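You operate a simulated robot arm through the tools that you are given. There is no shell and no other tool.

You run a simulated robot arm. Do the job below in one go: nothing can be reset, and whatever is moved stays where it is left.

Task
Tap-test the white and grey hatches and rack them.
Fine: the one that reads SOLID goes in the GOOD tray, the HOLLOW one in REWORK; hammer back. Set down upright: red-handled tap hammer.
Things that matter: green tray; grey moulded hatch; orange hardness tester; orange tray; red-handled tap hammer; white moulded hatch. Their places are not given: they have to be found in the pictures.

Only the result counts: the job must be done as asked and must still hold three seconds after the hand-in. Knocking over, shifting, dropping, spilling or breaking anything else fails it.

Robot
A 7-joint arm with a two-finger parallel gripper, fixed in place. Base frame: the origin is on the floor under the middle of its stand, x ahead of it, y to its left, z up; the work surface is at about z = 880. Units: mm, degrees, N and s.
It reaches about 1372 mm from its shoulder. Its first joint turns from -149.0 to 149.0 degrees. Payload 3.43 kg.
The TCP is the grasp point between the finger pads, 30 mm short of the fingertips. In the tool frame z runs along the fingers and y along their closing line. Largest opening 94 mm; finger width 28, thickness 10; the body of the gripper, 50 by 96 mm, starts 55 mm behind the TCP.
Orientation is that of the tool frame in the base frame, as a unit quaternion [x, y, z, w]. With the fingers straight down and closing along the base's y, the tool's x points along the base's -x, its y along +y and its z along -z.

Tools
- The arm moves only by the tool drive_tool. Its argument "plan" is a list of rows, each an object of numbers (a shift or turn left out is 0, a gripper value left out holds the last): "hand": the finger opening in mm, from 0 to 94; "tx", "ty", "tz": the shift along the base's x, y, z in mm; "rx", "ry", "rz": the turn, a rotation vector about the base's x, y, z in rad. In form: [{"hand": .., "tx": .., "ty": .., "tz": .., "rx": .., "ry": .., "rz": ..}, ...]. A call has 1 to 20 rows; each row shifts and turns the commanded pose from where the row before left it. Rows are played at 5 a second. More than 50 mm and 8.6 degrees between two rows, or a gripper value outside its range, and nothing of the call is played. Where a pose cannot be reached the arm comes as near as it can. A force on the tool above 40 N (or 10 N above the force at the start of the call, whichever is more), or a blocked arm, ends the call early, and 0.2 s more pass. Each finger travels about 45 mm/s and halts on what it meets, pressing with about 30 N; the grip force reading is that of the motor and also rises with nothing between the fingers. The clock runs only during rows and for 0.2 s after the last one: add rows that do not move to give the fingers time. It gives the time, the measured TCP pose, the force on the tool (base axes), the opening and the grip force at its end, in the units of the frame above (readings bear some noise), with the torque about the TCP (base axes, N m) and any sound that the robot's microphone picked up.
- Cameras (640 x 400 px; columns grow to the right, rows downward): "scene" is fixed at [400.3, -499.4, 1438.2]; the picture's right is [-0.99, -0.12, 0.00], its down [-0.09, 0.69, -0.71] and it looks along [0.09, -0.71, -0.70] (base axes); focal length 214 px, centre (320, 200). "wrist" rides on the gripper at [76, 14, -102] in the tool frame; the picture's right is [-0.18, 0.98, 0.00], its down [-0.75, -0.14, -0.64] and it looks along [-0.63, -0.12, 0.77] (tool axes); focal length 243 px, centre (320, 200).
- capture(camera): a new picture of that camera. The clock stands still meanwhile.
- probe_pixels(camera, pixels): for up to 12 pixels [column, row] of the newest picture of that camera ("zoom" is the newest enlarged one), the place [x, y, z] in the base frame of the surface seen there, good to about 2 mm. The clock stands still meanwhile.
- enlarge(camera, box): a new picture of the part [left, top, right, bottom] of that camera's present view, enlarged. The clock stands still meanwhile.
- hand_in(): hands the job in; it is judged then, once.

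Unless the task says otherwise, let go and move clear before handing in.

The tools are called as name(argument=value, ...) on one line, values as JSON. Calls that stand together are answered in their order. drive_tool: Moves the arm, as the interface text tells. Its arguments: {"type":"object","properties":{"plan":{"type":"array","items":{"type":"object","properties":{"hand":{"type":"number"},"tx":{"type":"number"},"ty":{"type":"number"},"tz":{"type":"number"},"rx":{"type":"number"},"ry":{"type":"number"},"rz":{"type":"number"}}}}},"required":["plan"]} The other tools are called the same way: capture (camera) takes a picture; probe_pixels (camera, pixels) gives the place of the surface under pixels of a picture; enlarge (camera, box) takes an enlarged picture of a part of a camera's view; hand_in () hands the job in.

At the start:

```text
time: 0.0
tool_pos: [317.2, -934.7, 1251.1]
tcp_rot: [0.0, 1.0, 0.001, 0.0]
ft_force: [-0.1, -0.3, 0.2]
wrist_torque: [0.02, 0.04, 0.0]
width: 93.9
grip_force: 0.1
```

scene: 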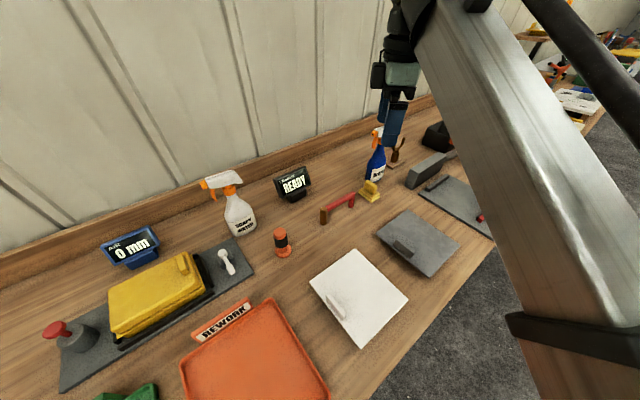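
wrist: 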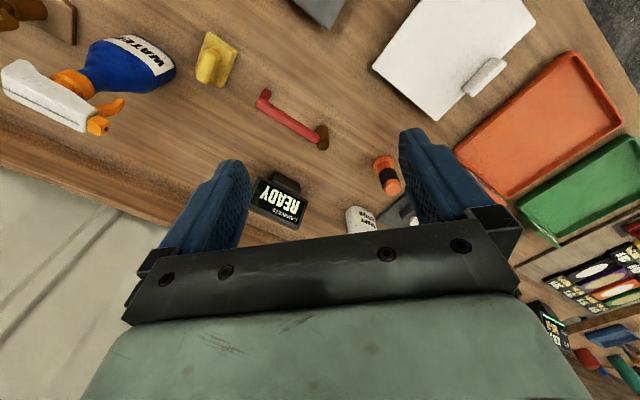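

The scene picture shows the white hatch near (358,297), the grey hatch near (417,242), the red hammer near (338,208), the orange/black tester near (282,243) and the REWORK tray near (255,350). I'll zoom in to look at the details before moving.

enlarge(camera="scene", box=[250, 150, 410, 250])

enlarge(camera="wrist", box=[180, 60, 420, 240])

enlarge(camera="wrist", box=[360, 0, 640, 260])

```text
4.00 times, centred on (330, 200) of scene
```

zoom: 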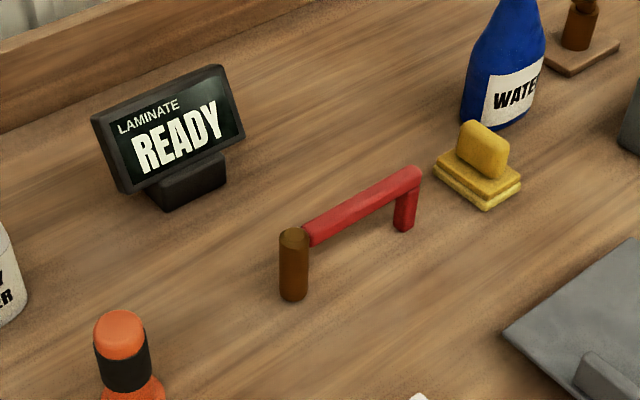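

```text
2.22 times, centred on (300, 150) of wrist
```

zoom: 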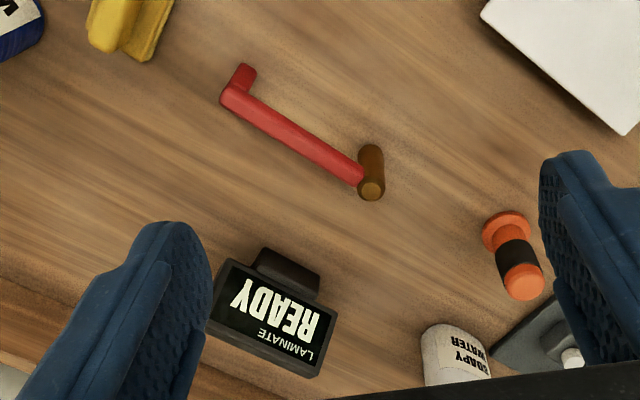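

```text
1.54 times, centred on (500, 130) of wrist
```

zoom: 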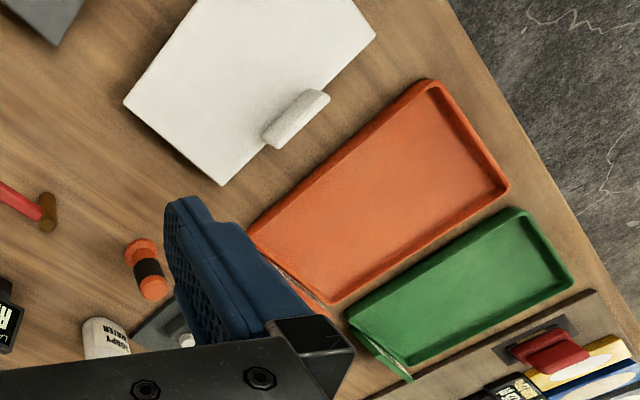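

The hammer lies on its brass head (290,265 in zoom) and a red foot, with the handle raised between; each hatch has a grip rib near one edge. I'll probe the places of everything that matters.

probe_pixels(camera="scene", pixels=[[323, 210], [323, 222], [338, 203], [352, 195], [351, 205], [281, 231], [283, 254], [358, 250], [310, 281], [360, 347], [407, 299], [336, 302]])

probe_pixels(camera="wrist", pixels=[[410, 3], [374, 67], [438, 119], [533, 17], [497, 65], [470, 90], [484, 78], [320, 138], [267, 98], [290, 120], [385, 163], [393, 187]])

enlarge(camera="scene", box=[290, 190, 490, 360])

```text
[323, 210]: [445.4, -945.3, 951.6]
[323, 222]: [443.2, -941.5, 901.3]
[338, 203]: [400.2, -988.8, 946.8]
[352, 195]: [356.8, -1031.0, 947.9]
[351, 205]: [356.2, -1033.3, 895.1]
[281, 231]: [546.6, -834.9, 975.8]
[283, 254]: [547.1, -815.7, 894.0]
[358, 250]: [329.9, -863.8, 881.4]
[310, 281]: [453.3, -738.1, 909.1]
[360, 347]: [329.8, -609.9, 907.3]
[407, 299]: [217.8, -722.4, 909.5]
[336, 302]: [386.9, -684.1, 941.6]
```

```text
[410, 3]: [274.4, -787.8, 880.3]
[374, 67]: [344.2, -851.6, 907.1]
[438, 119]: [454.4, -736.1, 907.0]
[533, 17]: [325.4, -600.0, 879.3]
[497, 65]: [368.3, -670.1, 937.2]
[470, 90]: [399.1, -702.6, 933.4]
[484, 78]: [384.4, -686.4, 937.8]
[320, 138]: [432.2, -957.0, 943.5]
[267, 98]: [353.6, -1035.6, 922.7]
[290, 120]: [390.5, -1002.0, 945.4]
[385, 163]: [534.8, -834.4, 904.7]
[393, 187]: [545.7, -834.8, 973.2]
```

```text
2.35 times, centred on (390, 275) of scene
```

zoom: 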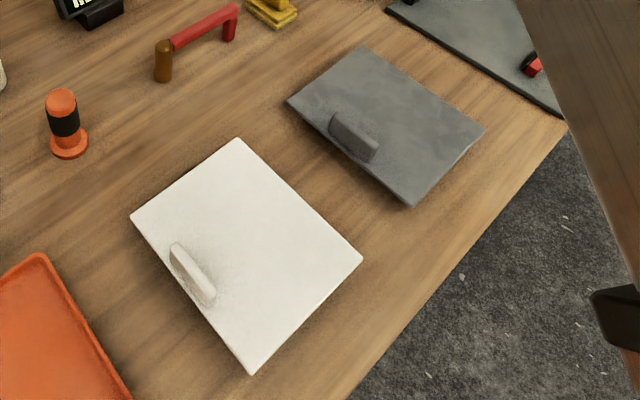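

The hatch tops sit at about z = 908 with ribs at about z = 938; the hammer runs from (445,-945) to (356,-1033) with its handle top at about z = 947. Next I need the trays, their labels and the surroundings, so I'll enlarge those regions.

enlarge(camera="scene", box=[60, 280, 340, 400])

enlarge(camera="wrist", box=[420, 30, 640, 270])

```text
2.29 times, centred on (200, 340) of scene
```

zoom: 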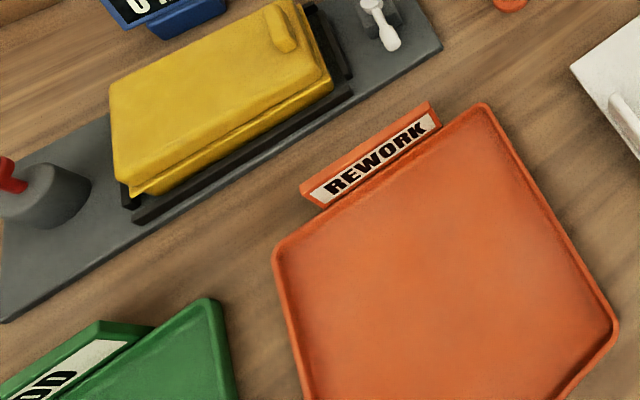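

```text
1.67 times, centred on (530, 150) of wrist
```

zoom: 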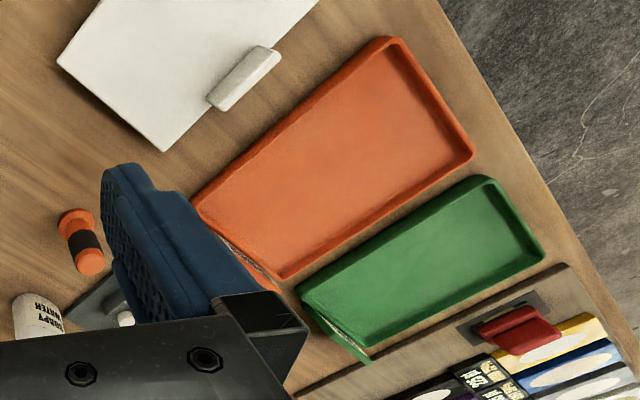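

probe_pixels(camera="zoom", pixels=[[390, 40], [471, 155], [281, 275], [196, 203], [487, 179], [543, 255], [365, 345], [302, 294], [330, 170], [430, 250], [580, 270], [520, 320]])

enlarge(camera="scene", box=[340, 120, 500, 260])

```text
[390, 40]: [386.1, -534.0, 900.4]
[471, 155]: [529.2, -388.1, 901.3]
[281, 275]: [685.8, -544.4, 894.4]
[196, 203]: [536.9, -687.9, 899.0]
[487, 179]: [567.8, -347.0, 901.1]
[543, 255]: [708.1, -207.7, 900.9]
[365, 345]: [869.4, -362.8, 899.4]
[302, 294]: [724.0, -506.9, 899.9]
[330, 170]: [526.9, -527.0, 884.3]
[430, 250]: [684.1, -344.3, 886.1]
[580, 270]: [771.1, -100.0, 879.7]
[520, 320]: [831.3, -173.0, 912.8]
```

```text
2.86 times, centred on (420, 190) of scene
```

zoom: 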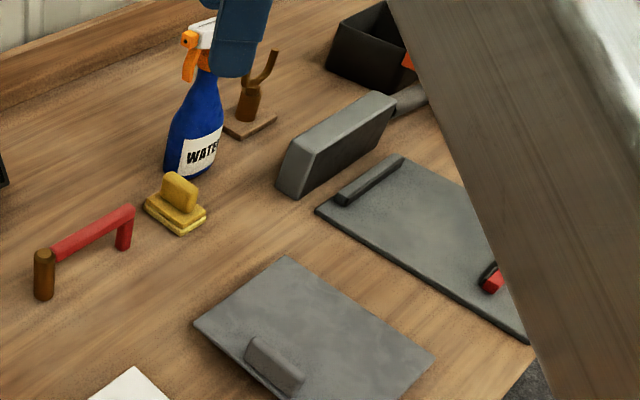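

The trays are found: orange REWORK is centred near (534,-538) and green GOOD near (717,-356), both aligned with the hatches at about 45°. I'll probe the grey hatch and the surroundings of the hammer.

probe_pixels(camera="zoom", pixels=[[283, 257], [195, 322], [434, 356], [275, 345], [252, 345], [298, 375], [330, 310], [180, 215], [180, 178], [318, 210], [290, 180], [250, 130]])

probe_pixels(camera="scene", pixels=[[412, 276], [293, 183], [275, 170], [311, 168], [293, 200], [238, 215], [371, 187], [380, 160], [370, 320], [420, 220], [376, 242], [459, 244]])

```text
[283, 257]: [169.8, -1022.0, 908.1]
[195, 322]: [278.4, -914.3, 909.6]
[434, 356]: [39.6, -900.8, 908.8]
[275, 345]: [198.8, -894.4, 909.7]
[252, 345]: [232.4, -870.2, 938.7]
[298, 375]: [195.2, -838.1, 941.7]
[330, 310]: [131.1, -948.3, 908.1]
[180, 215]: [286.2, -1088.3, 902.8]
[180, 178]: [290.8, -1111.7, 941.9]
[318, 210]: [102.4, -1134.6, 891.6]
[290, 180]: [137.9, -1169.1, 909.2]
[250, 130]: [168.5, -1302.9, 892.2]
```

```text
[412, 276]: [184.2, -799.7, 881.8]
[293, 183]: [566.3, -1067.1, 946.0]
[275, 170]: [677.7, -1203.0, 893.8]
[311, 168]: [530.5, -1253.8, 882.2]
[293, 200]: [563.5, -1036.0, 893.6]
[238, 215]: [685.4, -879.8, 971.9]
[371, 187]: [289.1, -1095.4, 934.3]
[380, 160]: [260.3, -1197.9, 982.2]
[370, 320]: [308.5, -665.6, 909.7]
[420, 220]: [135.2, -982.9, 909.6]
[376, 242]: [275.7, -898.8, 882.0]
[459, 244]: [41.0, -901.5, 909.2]
```

The grey hatch is centred near (159,-907) with its rib near (213,-853), mirroring the white one. I'll now move above the hammer and turn the tool about 45° so that the fingers close across the handle.

drive_tool(plan=[{"hand": 94, "tx": 16, "ty": -7, "tz": -25, "rz": 0.131}, {"tx": 16, "ty": -7, "tz": -25, "rz": 0.131}, {"tx": 16, "ty": -7, "tz": -25, "rz": 0.131}, {"tx": 16, "ty": -7, "tz": -25, "rz": 0.131}, {"tx": 16, "ty": -7, "tz": -25, "rz": 0.131}, {"tx": 16, "ty": -7, "tz": -25, "rz": 0.131}, {}])

capture(camera="wrist")

capture(camera="scene")

```text
time: 1.6
tool_pos: [413.0, -976.2, 1098.1]
tcp_rot: [-0.384, 0.923, 0.0, -0.001]
ft_force: [0.1, 0.7, 0.7]
wrist_torque: [0.02, -0.01, 0.01]
width: 94.0
grip_force: 0.0
```

```text
taken
```

wrist: 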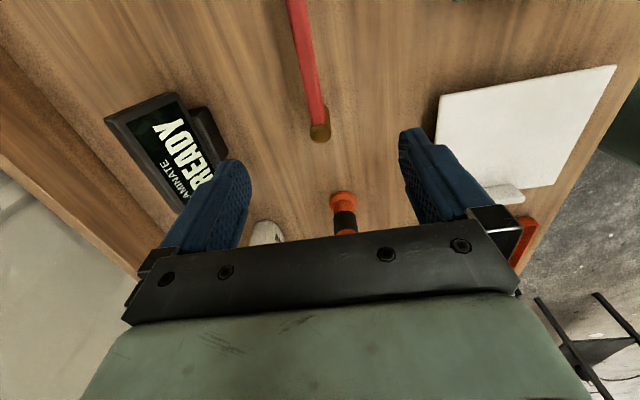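

```text
taken
```

scene: 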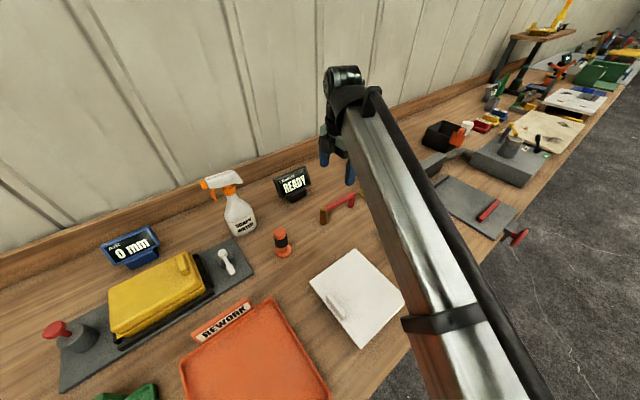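

The handle now runs up the wrist picture from the head at (320,132) to about (297,5). I'll enlarge and probe it to get the axis and width exactly.

enlarge(camera="wrist", box=[240, 0, 400, 150])

probe_pixels(camera="wrist", pixels=[[320, 126], [320, 135], [318, 110], [310, 110], [325, 110], [306, 50], [298, 50], [313, 50], [297, 5], [290, 5], [304, 5], [330, 110]])

```text
2.67 times, centred on (320, 75) of wrist
```

zoom: 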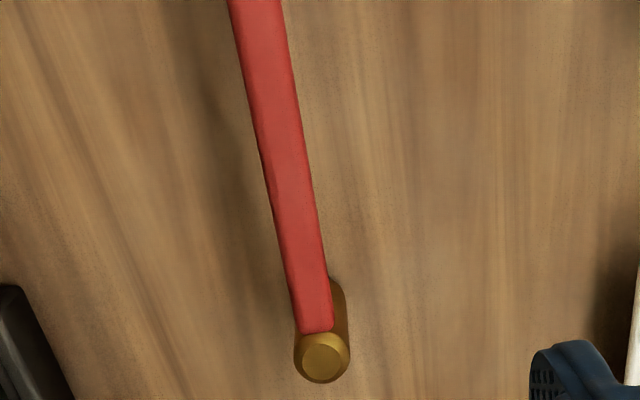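

```text
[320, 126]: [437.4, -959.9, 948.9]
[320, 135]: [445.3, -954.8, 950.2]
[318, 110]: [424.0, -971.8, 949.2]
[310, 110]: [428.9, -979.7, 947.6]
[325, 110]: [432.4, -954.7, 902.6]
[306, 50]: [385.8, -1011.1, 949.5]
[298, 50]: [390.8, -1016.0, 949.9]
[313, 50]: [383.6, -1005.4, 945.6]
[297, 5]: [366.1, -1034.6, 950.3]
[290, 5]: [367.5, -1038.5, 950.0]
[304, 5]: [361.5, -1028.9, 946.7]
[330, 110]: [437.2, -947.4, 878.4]
```

The handle axis follows x − y ≈ 1399 at 44–45°, with its top at z ≈ 949 and a width of about 14 mm; the tool yaw is 45.2°, which matches. I'll go down to a grip point about 40 mm behind the head and close.

drive_tool(plan=[{"hand": 60, "tx": 1, "ty": -3, "tz": -40}, {"tx": 1, "ty": -3, "tz": -40}, {"tx": 0.5, "ty": -1, "tz": -40}, {"tz": -37}, {}, {}])

capture(camera="wrist")

enlarge(camera="scene", box=[260, 120, 420, 240])

```text
time: 3.0
tool_pos: [417.2, -985.3, 941.1]
tcp_rot: [-0.383, 0.924, 0.0, 0.0]
ft_force: [-0.2, -0.9, -0.1]
wrist_torque: [0.04, -0.01, 0.01]
width: 59.9
grip_force: 0.1
```

```text
taken
```

wrist: 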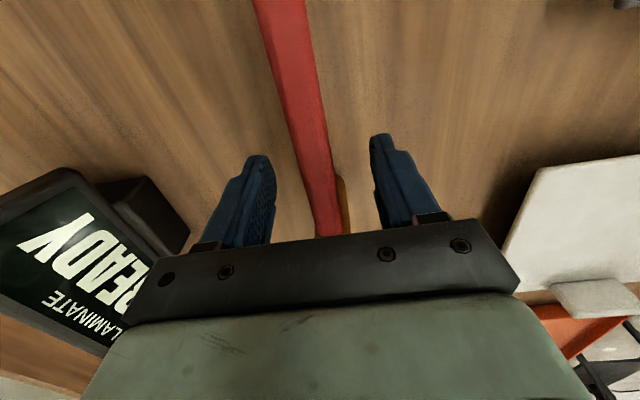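

```text
3.33 times, centred on (340, 180) of scene
```

zoom: 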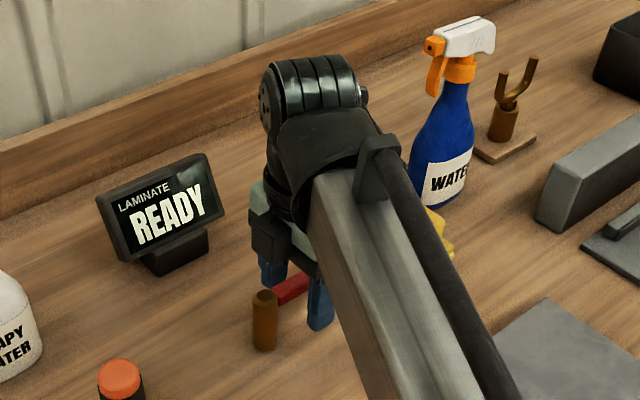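

The fingers straddle the handle at z ≈ 941, about 2 mm off-centre by the readings. I'll make a small correction and close gently on the handle.

drive_tool(plan=[{"tx": -1.2, "ty": 1.2}, {}, {"hand": 30}, {}, {"hand": 20}, {"hand": 10}, {"hand": 0}, {}, {}, {}])

```text
time: 5.2
tool_pos: [415.2, -983.4, 943.0]
tcp_rot: [-0.383, 0.924, 0.0, -0.001]
ft_force: [1.4, -1.1, 1.0]
wrist_torque: [-0.04, -0.04, 0.03]
width: 20.3
grip_force: 29.9
```

The fingers are closed on the handle at 20.3 mm with 30 N. I'll lift straight up and check the load and the look of the hammer.

drive_tool(plan=[{"tz": 5}, {"tz": 10}, {"tz": 20}, {"tz": 30}, {"tz": 30}, {}, {}])

capture(camera="wrist")

enlarge(camera="scene", box=[260, 120, 420, 240])

```text
time: 6.8
tool_pos: [416.6, -984.2, 1037.1]
tcp_rot: [-0.383, 0.924, 0.001, -0.001]
ft_force: [-1.2, -1.0, -1.2]
wrist_torque: [0.03, -0.02, -0.01]
width: 19.8
grip_force: 29.7
```

```text
taken
```

wrist: 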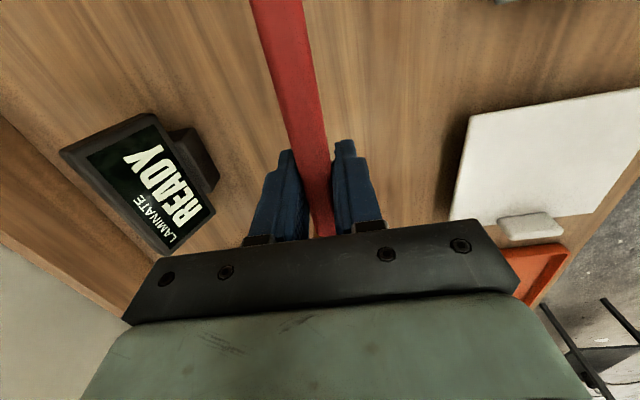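

```text
3.33 times, centred on (340, 180) of scene
```

zoom: 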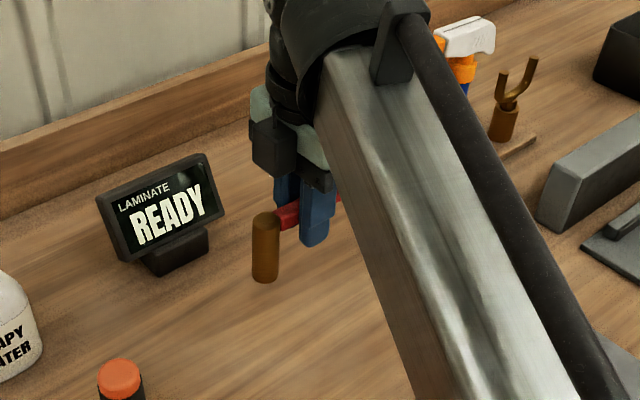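

The hammer is held level (the brass head hangs straight in the zoom), about 62 mm from TCP to its underside. I'll carry it over the near corner of the white hatch, turning another 45° so the head points along +y and the foot overhangs the bench.

drive_tool(plan=[{"tx": -10, "ty": 21, "rz": 0.112}, {"tx": -10, "ty": 21, "rz": 0.112}, {"tx": -10, "ty": 21, "rz": 0.112}, {"tx": -10, "ty": 21, "rz": 0.112}, {"tx": -10, "ty": 21, "rz": 0.112}, {"tx": -10, "ty": 21, "rz": 0.112}, {"tx": -10, "ty": 21, "rz": 0.112}, {"tz": -20}, {"tz": -20}, {}])

capture(camera="scene")

capture(camera="wrist")

```text
time: 9.0
tool_pos: [343.4, -837.6, 998.2]
tcp_rot: [-0.707, 0.707, 0.0, 0.0]
ft_force: [-0.1, -0.3, -0.6]
wrist_torque: [0.03, 0.01, 0.02]
width: 19.9
grip_force: 30.3
```

```text
taken
```

scene: 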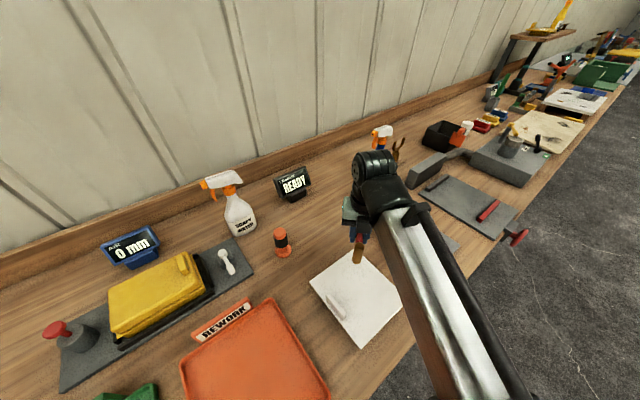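

```text
taken
```

wrist: 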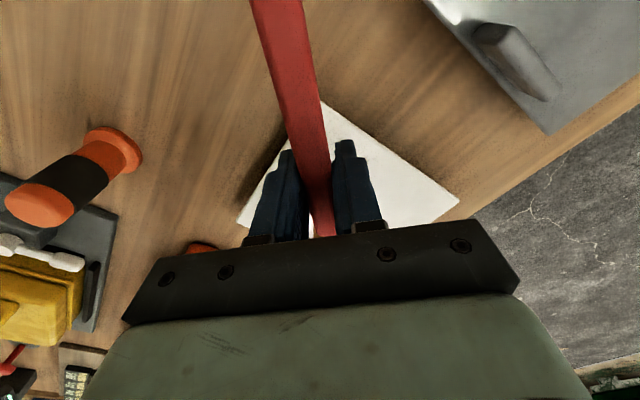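

enlarge(camera="scene", box=[300, 200, 420, 290])

```text
4.44 times, centred on (360, 245) of scene
```

zoom: 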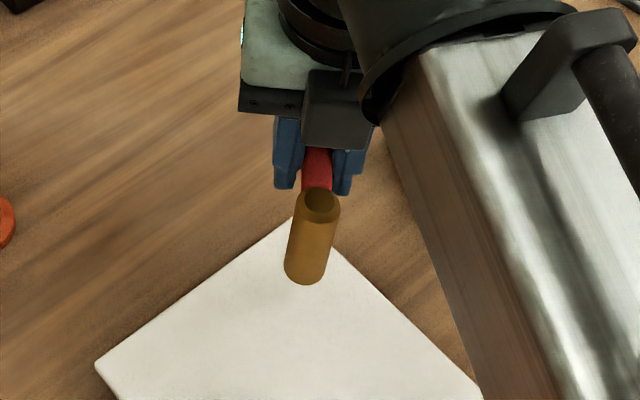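

The head hangs over the white hatch's corner area (305,275 in zoom). I'll probe its underside to know the gap before tapping.

probe_pixels(camera="zoom", pixels=[[305, 280], [305, 272], [322, 200], [305, 310], [292, 222], [310, 240]])

```text
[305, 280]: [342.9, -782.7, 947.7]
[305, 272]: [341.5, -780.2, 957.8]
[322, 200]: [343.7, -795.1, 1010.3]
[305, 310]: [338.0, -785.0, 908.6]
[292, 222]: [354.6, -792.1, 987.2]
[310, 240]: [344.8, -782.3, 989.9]
```

The underside of the head is roughly 30 mm above the hatch top (z 908). I'll do one short tap: quick down, then straight back up.

drive_tool(plan=[{"tz": -12}, {"tz": -12}, {"tz": -7}, {"tz": 15}, {"tz": 16}, {}])

capture(camera="scene")

```text
time: 10.4
tool_pos: [342.6, -835.2, 1000.0]
tcp_rot: [-0.707, 0.707, 0.0, 0.0]
ft_force: [0.3, -1.2, -1.3]
wrist_torque: [0.01, 0.0, -0.01]
width: 19.9
grip_force: 30.4
```

```text
taken
```

scene: 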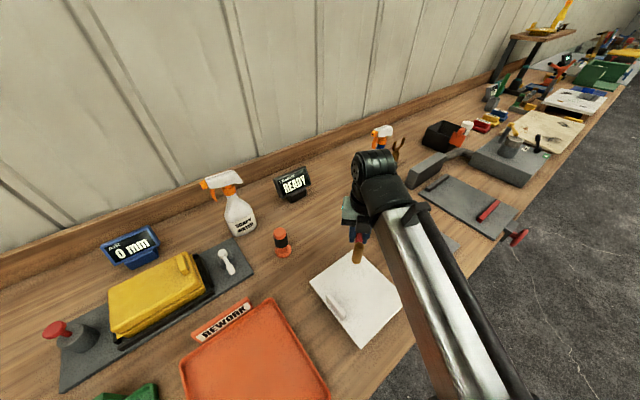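

There was no sound and the display still says READY, so the head probably did not touch. I'll go down in small steps to find contact by force.

drive_tool(plan=[{"tz": -14}, {"tz": -14}, {"tz": -2}, {}])

enlarge(camera="scene", box=[300, 200, 420, 290])

```text
time: 11.4
tool_pos: [343.2, -836.7, 970.1]
tcp_rot: [-0.707, 0.707, 0.0, 0.0]
ft_force: [1.0, -0.7, 4.6]
wrist_torque: [0.2, 0.01, 0.03]
width: 19.8
grip_force: 30.3
```

```text
4.44 times, centred on (360, 245) of scene
```

zoom: 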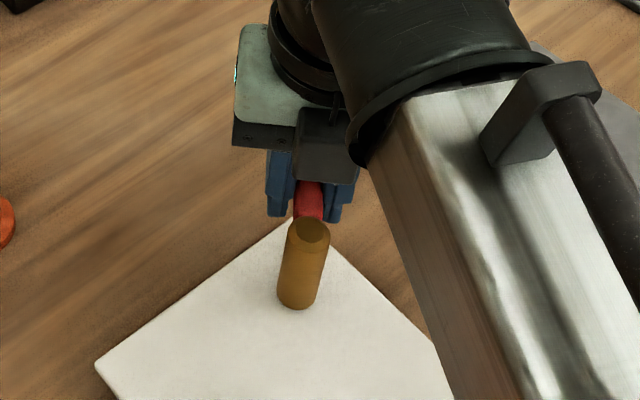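

Contact: 4.6 N at TCP z = 970. I'll check whether the display reacted before tapping harder.

enlarge(camera="scene", box=[260, 150, 330, 210])

```text
6.67 times, centred on (295, 180) of scene
```

zoom: 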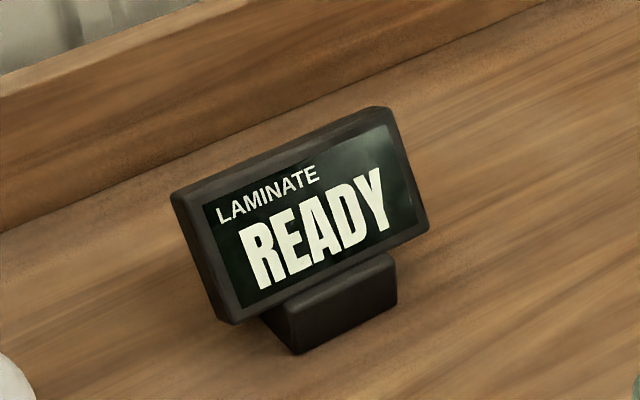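

Still READY, so a sharper knock is needed. I'll raise 15 mm and strike at about 90 mm/s with a small overtravel, then lift.

drive_tool(plan=[{"tz": 15}, {}, {"tz": -18}, {"tz": 15}, {"tz": 5}, {}])

enlarge(camera="scene", box=[260, 150, 330, 210])

```text
time: 12.8
tool_pos: [343.6, -837.2, 985.0]
tcp_rot: [-0.706, 0.708, 0.0, 0.0]
ft_force: [-0.3, -0.2, -1.6]
wrist_torque: [0.03, -0.02, 0.0]
width: 19.8
grip_force: 29.7
```

```text
6.67 times, centred on (295, 180) of scene
```

zoom: 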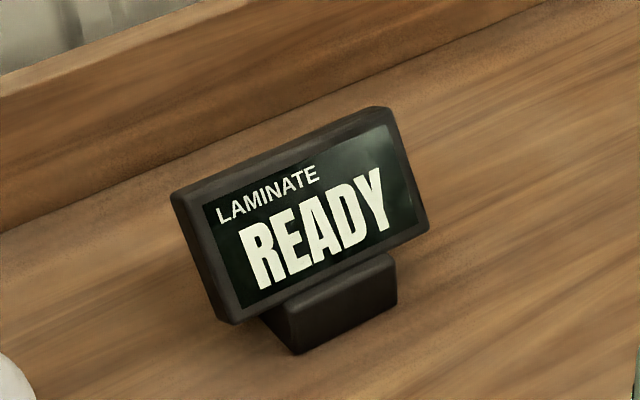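

No reaction: with the arm's lag the head may not have reached the hatch. I'll strike again and hold one row at the bottom before lifting.

drive_tool(plan=[{"tz": 5}, {}, {"tz": -24}, {}, {"tz": 20}, {}])

enlarge(camera="scene", box=[260, 150, 330, 210])

```text
time: 14.2
tool_pos: [342.1, -836.3, 985.6]
tcp_rot: [-0.707, 0.707, 0.0, 0.0]
ft_force: [0.3, 0.4, -1.6]
wrist_torque: [0.04, 0.0, 0.0]
width: 19.8
grip_force: 29.8
```

```text
6.67 times, centred on (295, 180) of scene
```

zoom: 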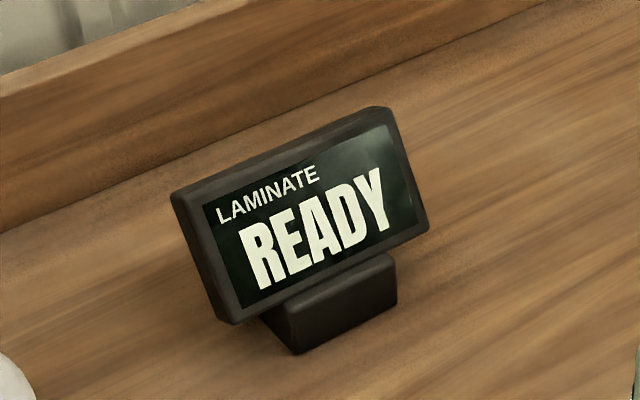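

No reaction again, so the tap point near the corner may be the problem. I'll move the head to near the middle of the white panel (head at about (343,-748), foot still just beyond the corner) and tap there.

drive_tool(plan=[{"tz": 10, "ty": 16}, {"ty": 16}, {"ty": 16}, {}])

enlarge(camera="scene", box=[290, 200, 430, 320])

```text
time: 15.2
tool_pos: [344.3, -789.6, 996.1]
tcp_rot: [-0.707, 0.707, 0.001, 0.0]
ft_force: [-0.4, 0.7, -1.0]
wrist_torque: [0.01, -0.02, 0.0]
width: 20.0
grip_force: 30.1
```

```text
3.33 times, centred on (360, 260) of scene
```

zoom: 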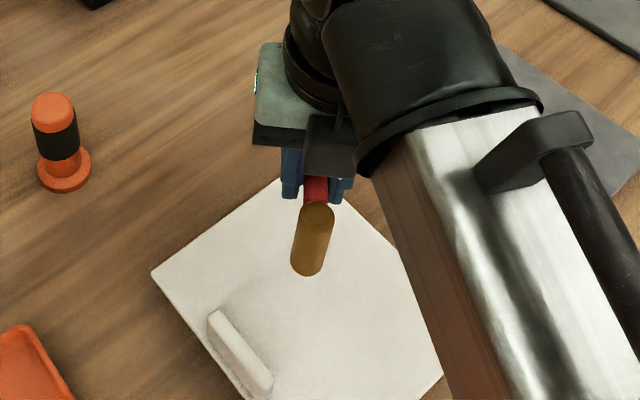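

The head is now over the middle of the white panel at (310,265) in the zoom. Tapping: a quick last drop with about 3 mm overtravel, a hold, then up.

drive_tool(plan=[{"tz": -8}, {}, {"tz": -22}, {}, {"tz": 25}, {}])

enlarge(camera="scene", box=[260, 150, 330, 210])

```text
time: 16.6
tool_pos: [342.7, -787.9, 990.7]
tcp_rot: [0.708, -0.707, -0.001, 0.0]
ft_force: [-1.0, 0.5, -1.4]
wrist_torque: [0.03, -0.01, 0.04]
width: 20.1
grip_force: 29.9
```

```text
6.67 times, centred on (295, 180) of scene
```

zoom: 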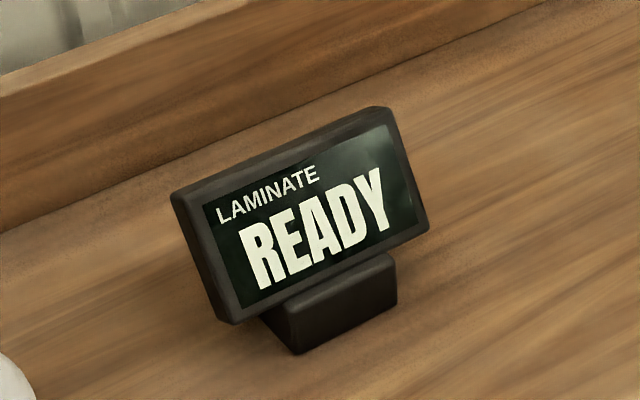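

Still READY. I'll try a faster strike: from 30 mm up, in a single row (about 170 mm/s), ending a few mm below the contact height.

drive_tool(plan=[{"tz": 10}, {}, {"tz": -36}, {}, {"tz": 30}, {}])

enlarge(camera="scene", box=[260, 150, 330, 210])

enlarge(camera="scene", box=[290, 200, 430, 320])

```text
time: 18.0
tool_pos: [343.9, -788.4, 995.7]
tcp_rot: [0.707, -0.707, 0.0, 0.0]
ft_force: [-0.2, -0.4, -1.1]
wrist_torque: [0.03, 0.0, 0.0]
width: 19.6
grip_force: 30.3
```

```text
6.67 times, centred on (295, 180) of scene
```

zoom: 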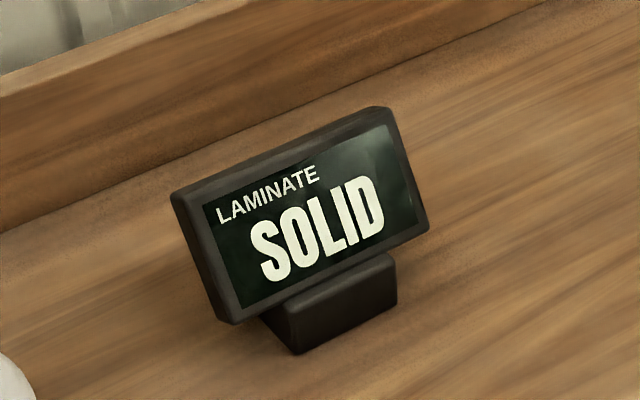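

```text
3.33 times, centred on (360, 260) of scene
```

zoom: 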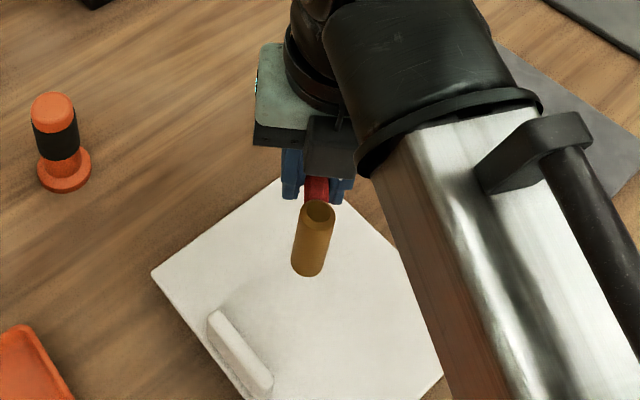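

White now reads SOLID after the faster strike. I'll raise the hammer and carry it over the grey panel, with the head near its middle and the foot beyond the corner at (170,-1022).

drive_tool(plan=[{"tz": 35}, {"tx": -25.4, "ty": -24.8}, {"tx": -25.4, "ty": -24.8}, {"tx": -25.4, "ty": -24.8}, {"tx": -25.4, "ty": -24.8}, {"tx": -25.4, "ty": -24.8}, {"tx": -25.4, "ty": -24.8}, {"tx": -25.4, "ty": -24.8}, {}, {"tz": -20}, {}])

capture(camera="scene")

capture(camera="wrist")

```text
time: 20.4
tool_pos: [166.2, -961.9, 1007.8]
tcp_rot: [-0.703, 0.711, 0.0, 0.0]
ft_force: [0.2, 0.1, -1.3]
wrist_torque: [0.01, -0.02, 0.0]
width: 19.9
grip_force: 29.7
```

```text
taken
```

scene: 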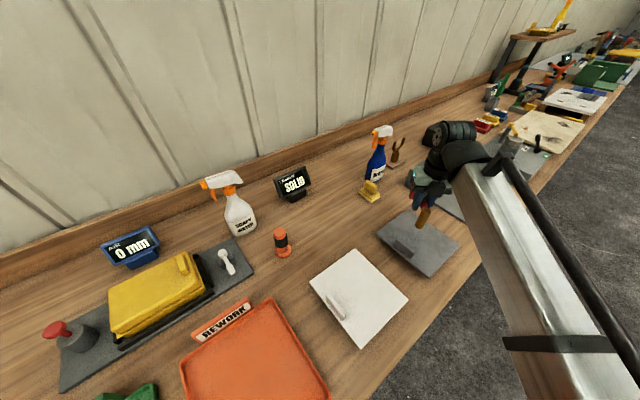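

```text
taken
```

wrist: 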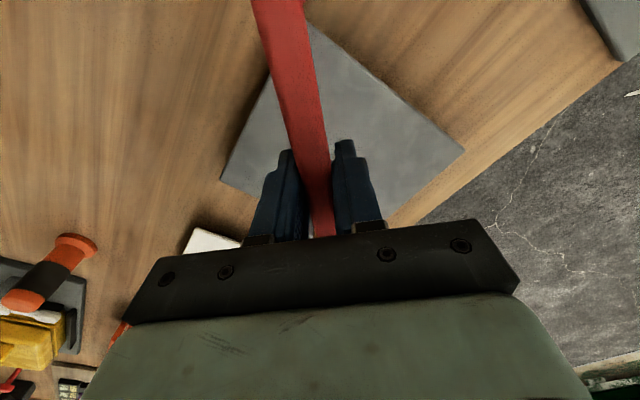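

The head is above the grey panel (scene (423,218)) and the corner of the hatch at wrist (315,25) lies inside of the foot. I'll strike the same way as on white.

drive_tool(plan=[{"tz": -7}, {}, {"tz": -36}, {}, {"tz": 36}, {}])

enlarge(camera="scene", box=[260, 150, 330, 210])

enlarge(camera="scene", box=[360, 160, 480, 290])

```text
time: 21.8
tool_pos: [166.1, -962.2, 1001.7]
tcp_rot: [-0.703, 0.711, 0.001, 0.001]
ft_force: [-0.4, 0.4, -2.3]
wrist_torque: [0.01, 0.0, 0.0]
width: 19.9
grip_force: 29.9
```

```text
6.67 times, centred on (295, 180) of scene
```

zoom: 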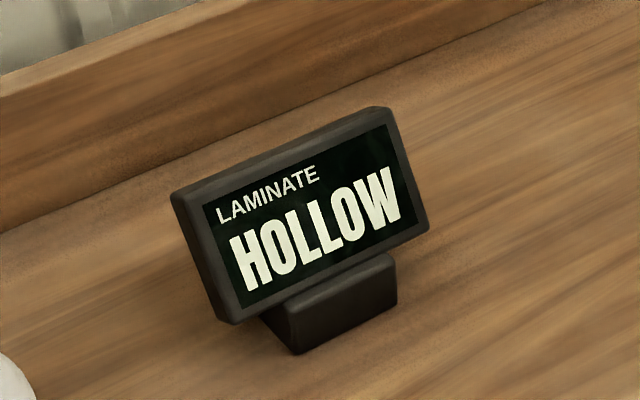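

```text
3.08 times, centred on (420, 225) of scene
```

zoom: 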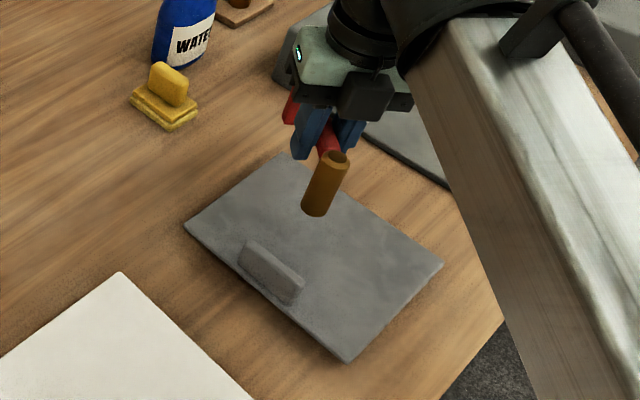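

Grey reads HOLLOW, so grey goes to REWORK (orange) and white to GOOD (green). Next I'll carry the hammer back to its original spot, undoing the 45° turn, and stop above it to check its attitude.

drive_tool(plan=[{"tz": 30}, {"tx": 35.4, "ty": -3.05, "rz": -0.112}, {"tx": 35.4, "ty": -3.05, "rz": -0.112}, {"tx": 35.4, "ty": -3.05, "rz": -0.112}, {"tx": 35.4, "ty": -3.05, "rz": -0.112}, {"tx": 35.4, "ty": -3.05, "rz": -0.112}, {"tx": 35.4, "ty": -3.05, "rz": -0.112}, {"tx": 35.4, "ty": -3.05, "rz": -0.112}, {"tz": -30}, {"tz": -30}, {}, {}])

capture(camera="wrist")

enlarge(camera="scene", box=[280, 130, 420, 240])

```text
time: 24.4
tool_pos: [415.6, -982.1, 973.5]
tcp_rot: [-0.383, 0.924, 0.0, 0.0]
ft_force: [0.5, 0.1, -1.2]
wrist_torque: [0.02, 0.0, 0.0]
width: 19.8
grip_force: 29.4
```

```text
taken
```

wrist: 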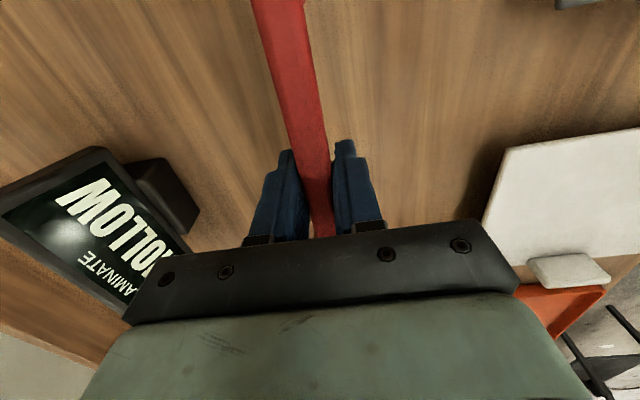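

```text
3.64 times, centred on (350, 185) of scene
```

zoom: 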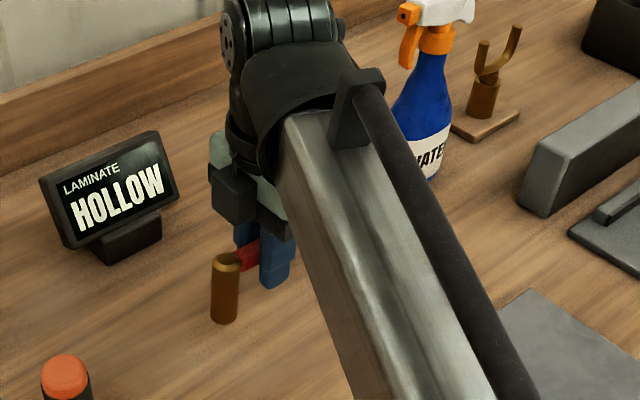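

The handle looks the same in the wrist picture as right after the lift (250–303 at row 0), so it has not slipped. I'll lower it to the original height, slowing near the bench.

drive_tool(plan=[{"tz": -15}, {"tz": -8}, {"tz": -4}, {"tz": -2}, {"tz": -1}, {}, {}])

```text
time: 26.0
tool_pos: [413.4, -982.4, 942.6]
tcp_rot: [-0.383, 0.924, 0.001, 0.0]
ft_force: [0.4, 0.6, 4.1]
wrist_torque: [-0.34, 0.28, 0.08]
width: 20.0
grip_force: 29.7
```

Upward 4 N with a torque from the foot side shows it resting on the bench. I'll ease off half a millimetre, then open the fingers slowly.

drive_tool(plan=[{"tz": 0.5}, {}, {"hand": 24}, {}, {"hand": 30}, {}, {"hand": 60}, {}, {}, {}])

capture(camera="wrist")

enlarge(camera="scene", box=[280, 130, 420, 240])

```text
time: 28.2
tool_pos: [413.5, -983.6, 943.3]
tcp_rot: [-0.383, 0.924, 0.0, 0.0]
ft_force: [0.4, 1.2, 0.4]
wrist_torque: [-0.02, 0.06, 0.0]
width: 59.9
grip_force: 0.0
```

```text
taken
```

wrist: 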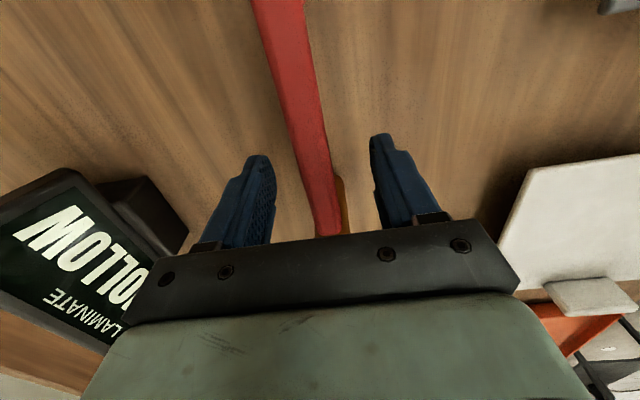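

```text
3.64 times, centred on (350, 185) of scene
```

zoom: 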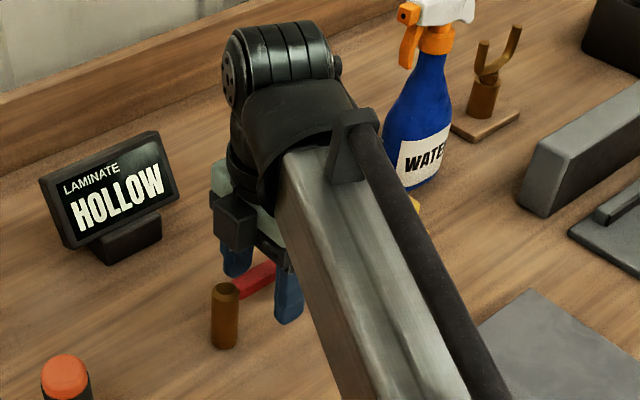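

The hammer stands free between the open fingers. I'll rise straight up, then move toward the white hatch's rib while turning the tool by −90° so the fingers close across the rib.

drive_tool(plan=[{"tz": 20}, {"tz": 40}, {"tz": 40}, {"tz": 40}, {"tz": 20}, {}])

capture(camera="wrist")

enlarge(camera="scene", box=[280, 150, 400, 240])

```text
time: 29.6
tool_pos: [413.7, -981.8, 1104.0]
tcp_rot: [-0.384, 0.923, 0.0, 0.001]
ft_force: [-1.2, 1.0, 0.1]
wrist_torque: [0.02, 0.02, 0.02]
width: 59.9
grip_force: 0.1
```

```text
taken
```

wrist: 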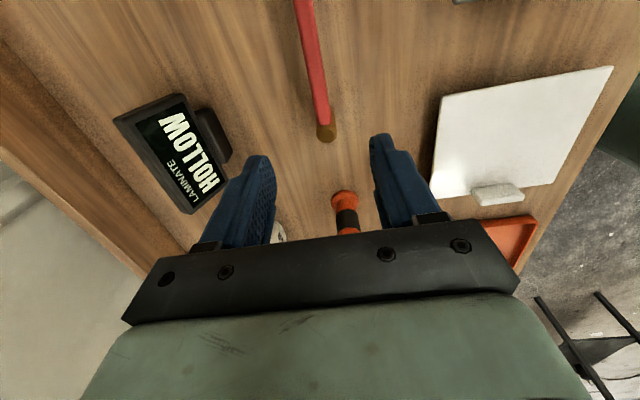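

```text
4.44 times, centred on (340, 195) of scene
```

zoom: 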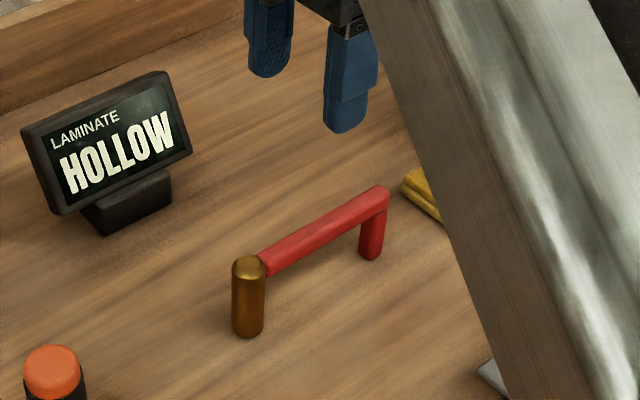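

The hammer is back upright in its place (head at scene (324,210), same as at the start). Now I'll move over the white rib with the tool turned to yaw −45°.

drive_tool(plan=[{"hand": 60, "tx": -2.5, "ty": 24.6, "rz": -0.131}, {"tx": -2.5, "ty": 24.6, "rz": -0.131}, {"tx": -2.5, "ty": 24.6, "rz": -0.131}, {"tx": -2.5, "ty": 24.6, "rz": -0.131}, {"tx": -2.5, "ty": 24.6, "rz": -0.131}, {"tx": -2.5, "ty": 24.6, "rz": -0.131}, {"tx": -2.5, "ty": 24.6, "rz": -0.131}, {"tx": -2.5, "ty": 24.6, "rz": -0.131}, {"tx": -2.5, "ty": 24.6, "rz": -0.131}, {"tx": -2.5, "ty": 24.6, "rz": -0.131}, {"tx": -2.5, "ty": 24.6, "rz": -0.131}, {"tx": -2.5, "ty": 24.6, "rz": -0.13}, {}])

capture(camera="wrist")

capture(camera="scene")

```text
time: 32.4
tool_pos: [383.7, -687.4, 1103.9]
tcp_rot: [0.383, 0.924, 0.0, 0.0]
ft_force: [-0.2, -0.3, 0.1]
wrist_torque: [-0.02, 0.03, 0.03]
width: 60.1
grip_force: 0.1
```

```text
taken
```

wrist: 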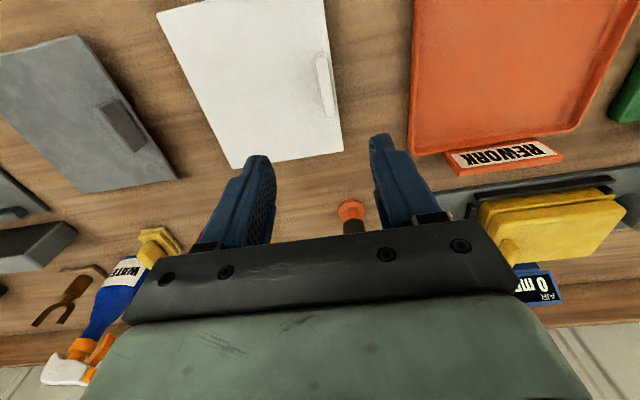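

```text
taken
```

scene: 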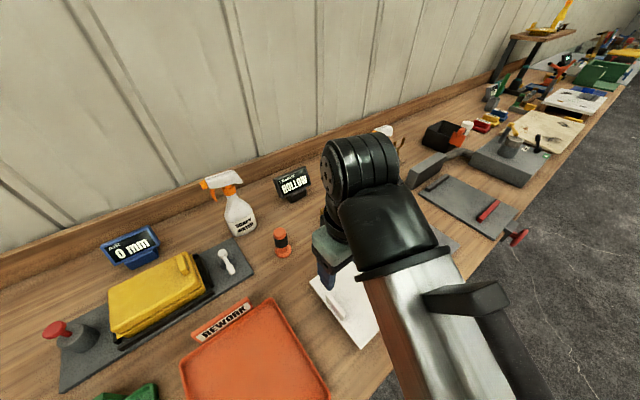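

From the wrist, the white rib is at (326,85), slightly inclined in the picture. I'll enlarge and probe its ends, its width and the plate corners.

enlarge(camera="wrist", box=[250, 20, 400, 160])

probe_pixels(camera="wrist", pixels=[[320, 55], [331, 114], [318, 85], [326, 85], [332, 85], [323, 65], [328, 105], [343, 151], [232, 167], [157, 13], [322, 2], [316, 65]])

```text
2.86 times, centred on (325, 90) of wrist
```

zoom: 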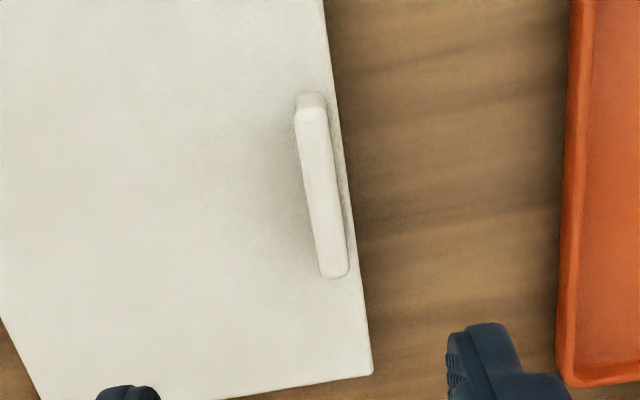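

```text
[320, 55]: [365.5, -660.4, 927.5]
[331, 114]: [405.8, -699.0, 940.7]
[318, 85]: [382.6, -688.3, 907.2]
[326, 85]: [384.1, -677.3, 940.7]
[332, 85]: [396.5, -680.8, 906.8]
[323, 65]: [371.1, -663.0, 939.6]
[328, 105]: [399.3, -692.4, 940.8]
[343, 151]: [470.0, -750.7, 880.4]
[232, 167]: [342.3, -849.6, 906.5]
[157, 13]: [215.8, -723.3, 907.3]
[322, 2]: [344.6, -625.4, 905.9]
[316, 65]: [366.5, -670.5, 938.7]
```

The rib's top runs at 45–46° and is centred at about (384,-681) with z 940.7, about 12 mm thick and 56 mm long; the plate top is at 907. I'll centre on it and go down until the fingertips are just above the plate.

drive_tool(plan=[{"tx": 0.3, "ty": 6, "tz": -30}, {"tz": -40}, {"tz": -40}, {"tz": -30}, {"tz": -15}, {"tz": -5}, {}, {}])

capture(camera="wrist")

enlarge(camera="scene", box=[290, 220, 410, 320])

```text
time: 34.2
tool_pos: [384.0, -682.6, 945.0]
tcp_rot: [0.382, 0.924, 0.0, 0.0]
ft_force: [-0.2, -0.3, 0.0]
wrist_torque: [0.03, -0.02, 0.0]
width: 60.3
grip_force: 0.0
```

```text
taken
```

wrist: 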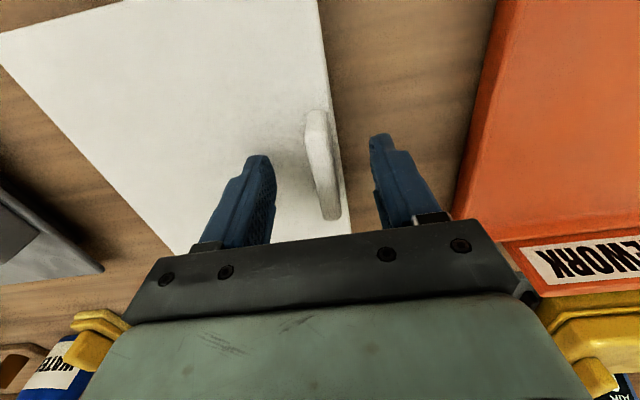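

```text
4.00 times, centred on (350, 270) of scene
```

zoom: 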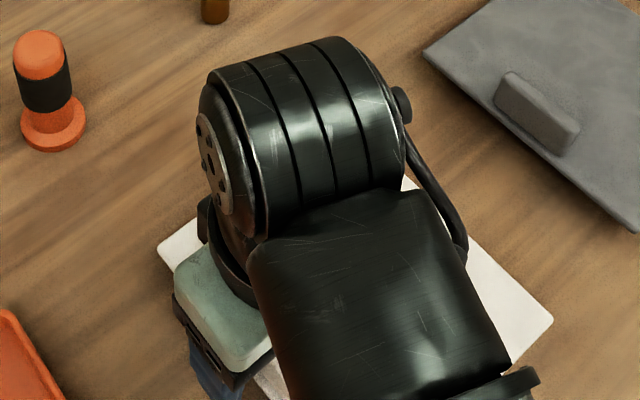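

The rib lies between the fingers, its picture extent being about (318,110) to (330,218). I'll probe quickly to verify the along-rib centring before closing.

probe_pixels(camera="wrist", pixels=[[318, 112], [317, 125], [332, 216], [330, 205], [324, 170], [312, 165], [334, 170], [290, 170], [350, 200]])

```text
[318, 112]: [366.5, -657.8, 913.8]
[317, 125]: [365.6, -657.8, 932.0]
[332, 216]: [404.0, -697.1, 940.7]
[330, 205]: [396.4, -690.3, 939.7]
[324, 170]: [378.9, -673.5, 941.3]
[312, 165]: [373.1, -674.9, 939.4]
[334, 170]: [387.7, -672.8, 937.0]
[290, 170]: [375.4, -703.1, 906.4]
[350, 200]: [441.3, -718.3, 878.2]
```

The rib centre is at about (384,-678.5), so I'll shift 4 mm in y, go down 4 mm more and close.

drive_tool(plan=[{"ty": 4}, {"tz": -2}, {"tz": -2}, {}, {"hand": 36}, {}, {"hand": 24}, {"hand": 12}, {"hand": 0}, {}, {}, {}])

```text
time: 36.8
tool_pos: [383.6, -677.6, 939.5]
tcp_rot: [0.383, 0.924, 0.0, 0.001]
ft_force: [-0.1, 0.5, 0.0]
wrist_torque: [0.04, -0.03, 0.03]
width: 16.2
grip_force: 29.6
```

The rib is gripped at 16.2 mm. I'll lift a little and look at the weight, torque and tilt.

drive_tool(plan=[{"tz": 3}, {"tz": 5}, {"tz": 10}, {"tz": 12}, {}, {}])

capture(camera="wrist")

capture(camera="scene")

```text
time: 38.2
tool_pos: [384.4, -678.3, 969.3]
tcp_rot: [0.384, 0.923, 0.0, 0.0]
ft_force: [0.1, 0.3, -2.3]
wrist_torque: [0.09, -0.03, -0.02]
width: 16.1
grip_force: 29.5
```

```text
taken
```

wrist: 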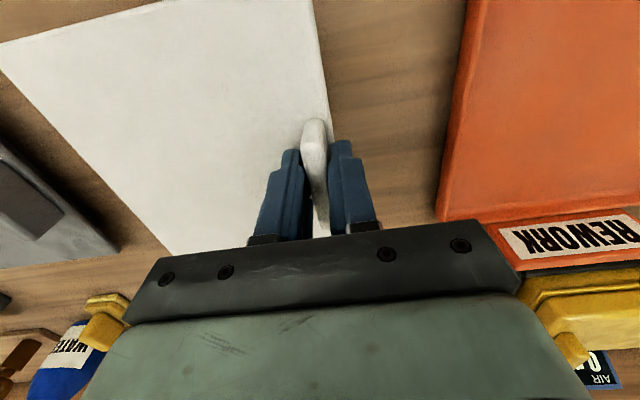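

```text
taken
```

scene: 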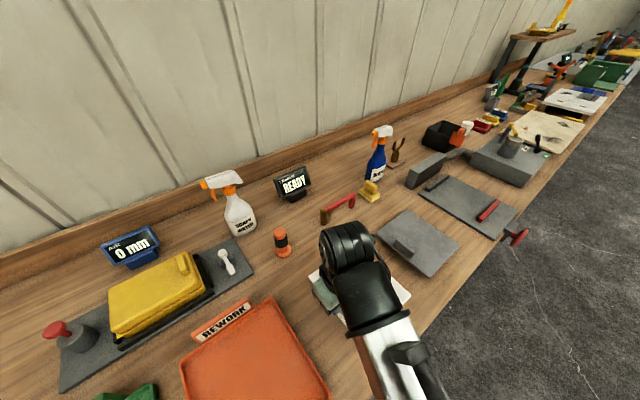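

The load is only about 2.3 N and the hatch appears to hang off the fingers. I'll probe the plate to see whether it is level and off the bench.

probe_pixels(camera="wrist", pixels=[[20, 50], [150, 80], [180, 230], [300, 20], [270, 150], [100, 150], [320, 140]])

```text
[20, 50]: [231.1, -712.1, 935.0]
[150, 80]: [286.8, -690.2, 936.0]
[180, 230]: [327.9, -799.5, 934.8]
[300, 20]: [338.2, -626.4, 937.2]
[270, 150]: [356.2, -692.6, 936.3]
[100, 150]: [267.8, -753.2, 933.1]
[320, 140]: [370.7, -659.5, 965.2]
```

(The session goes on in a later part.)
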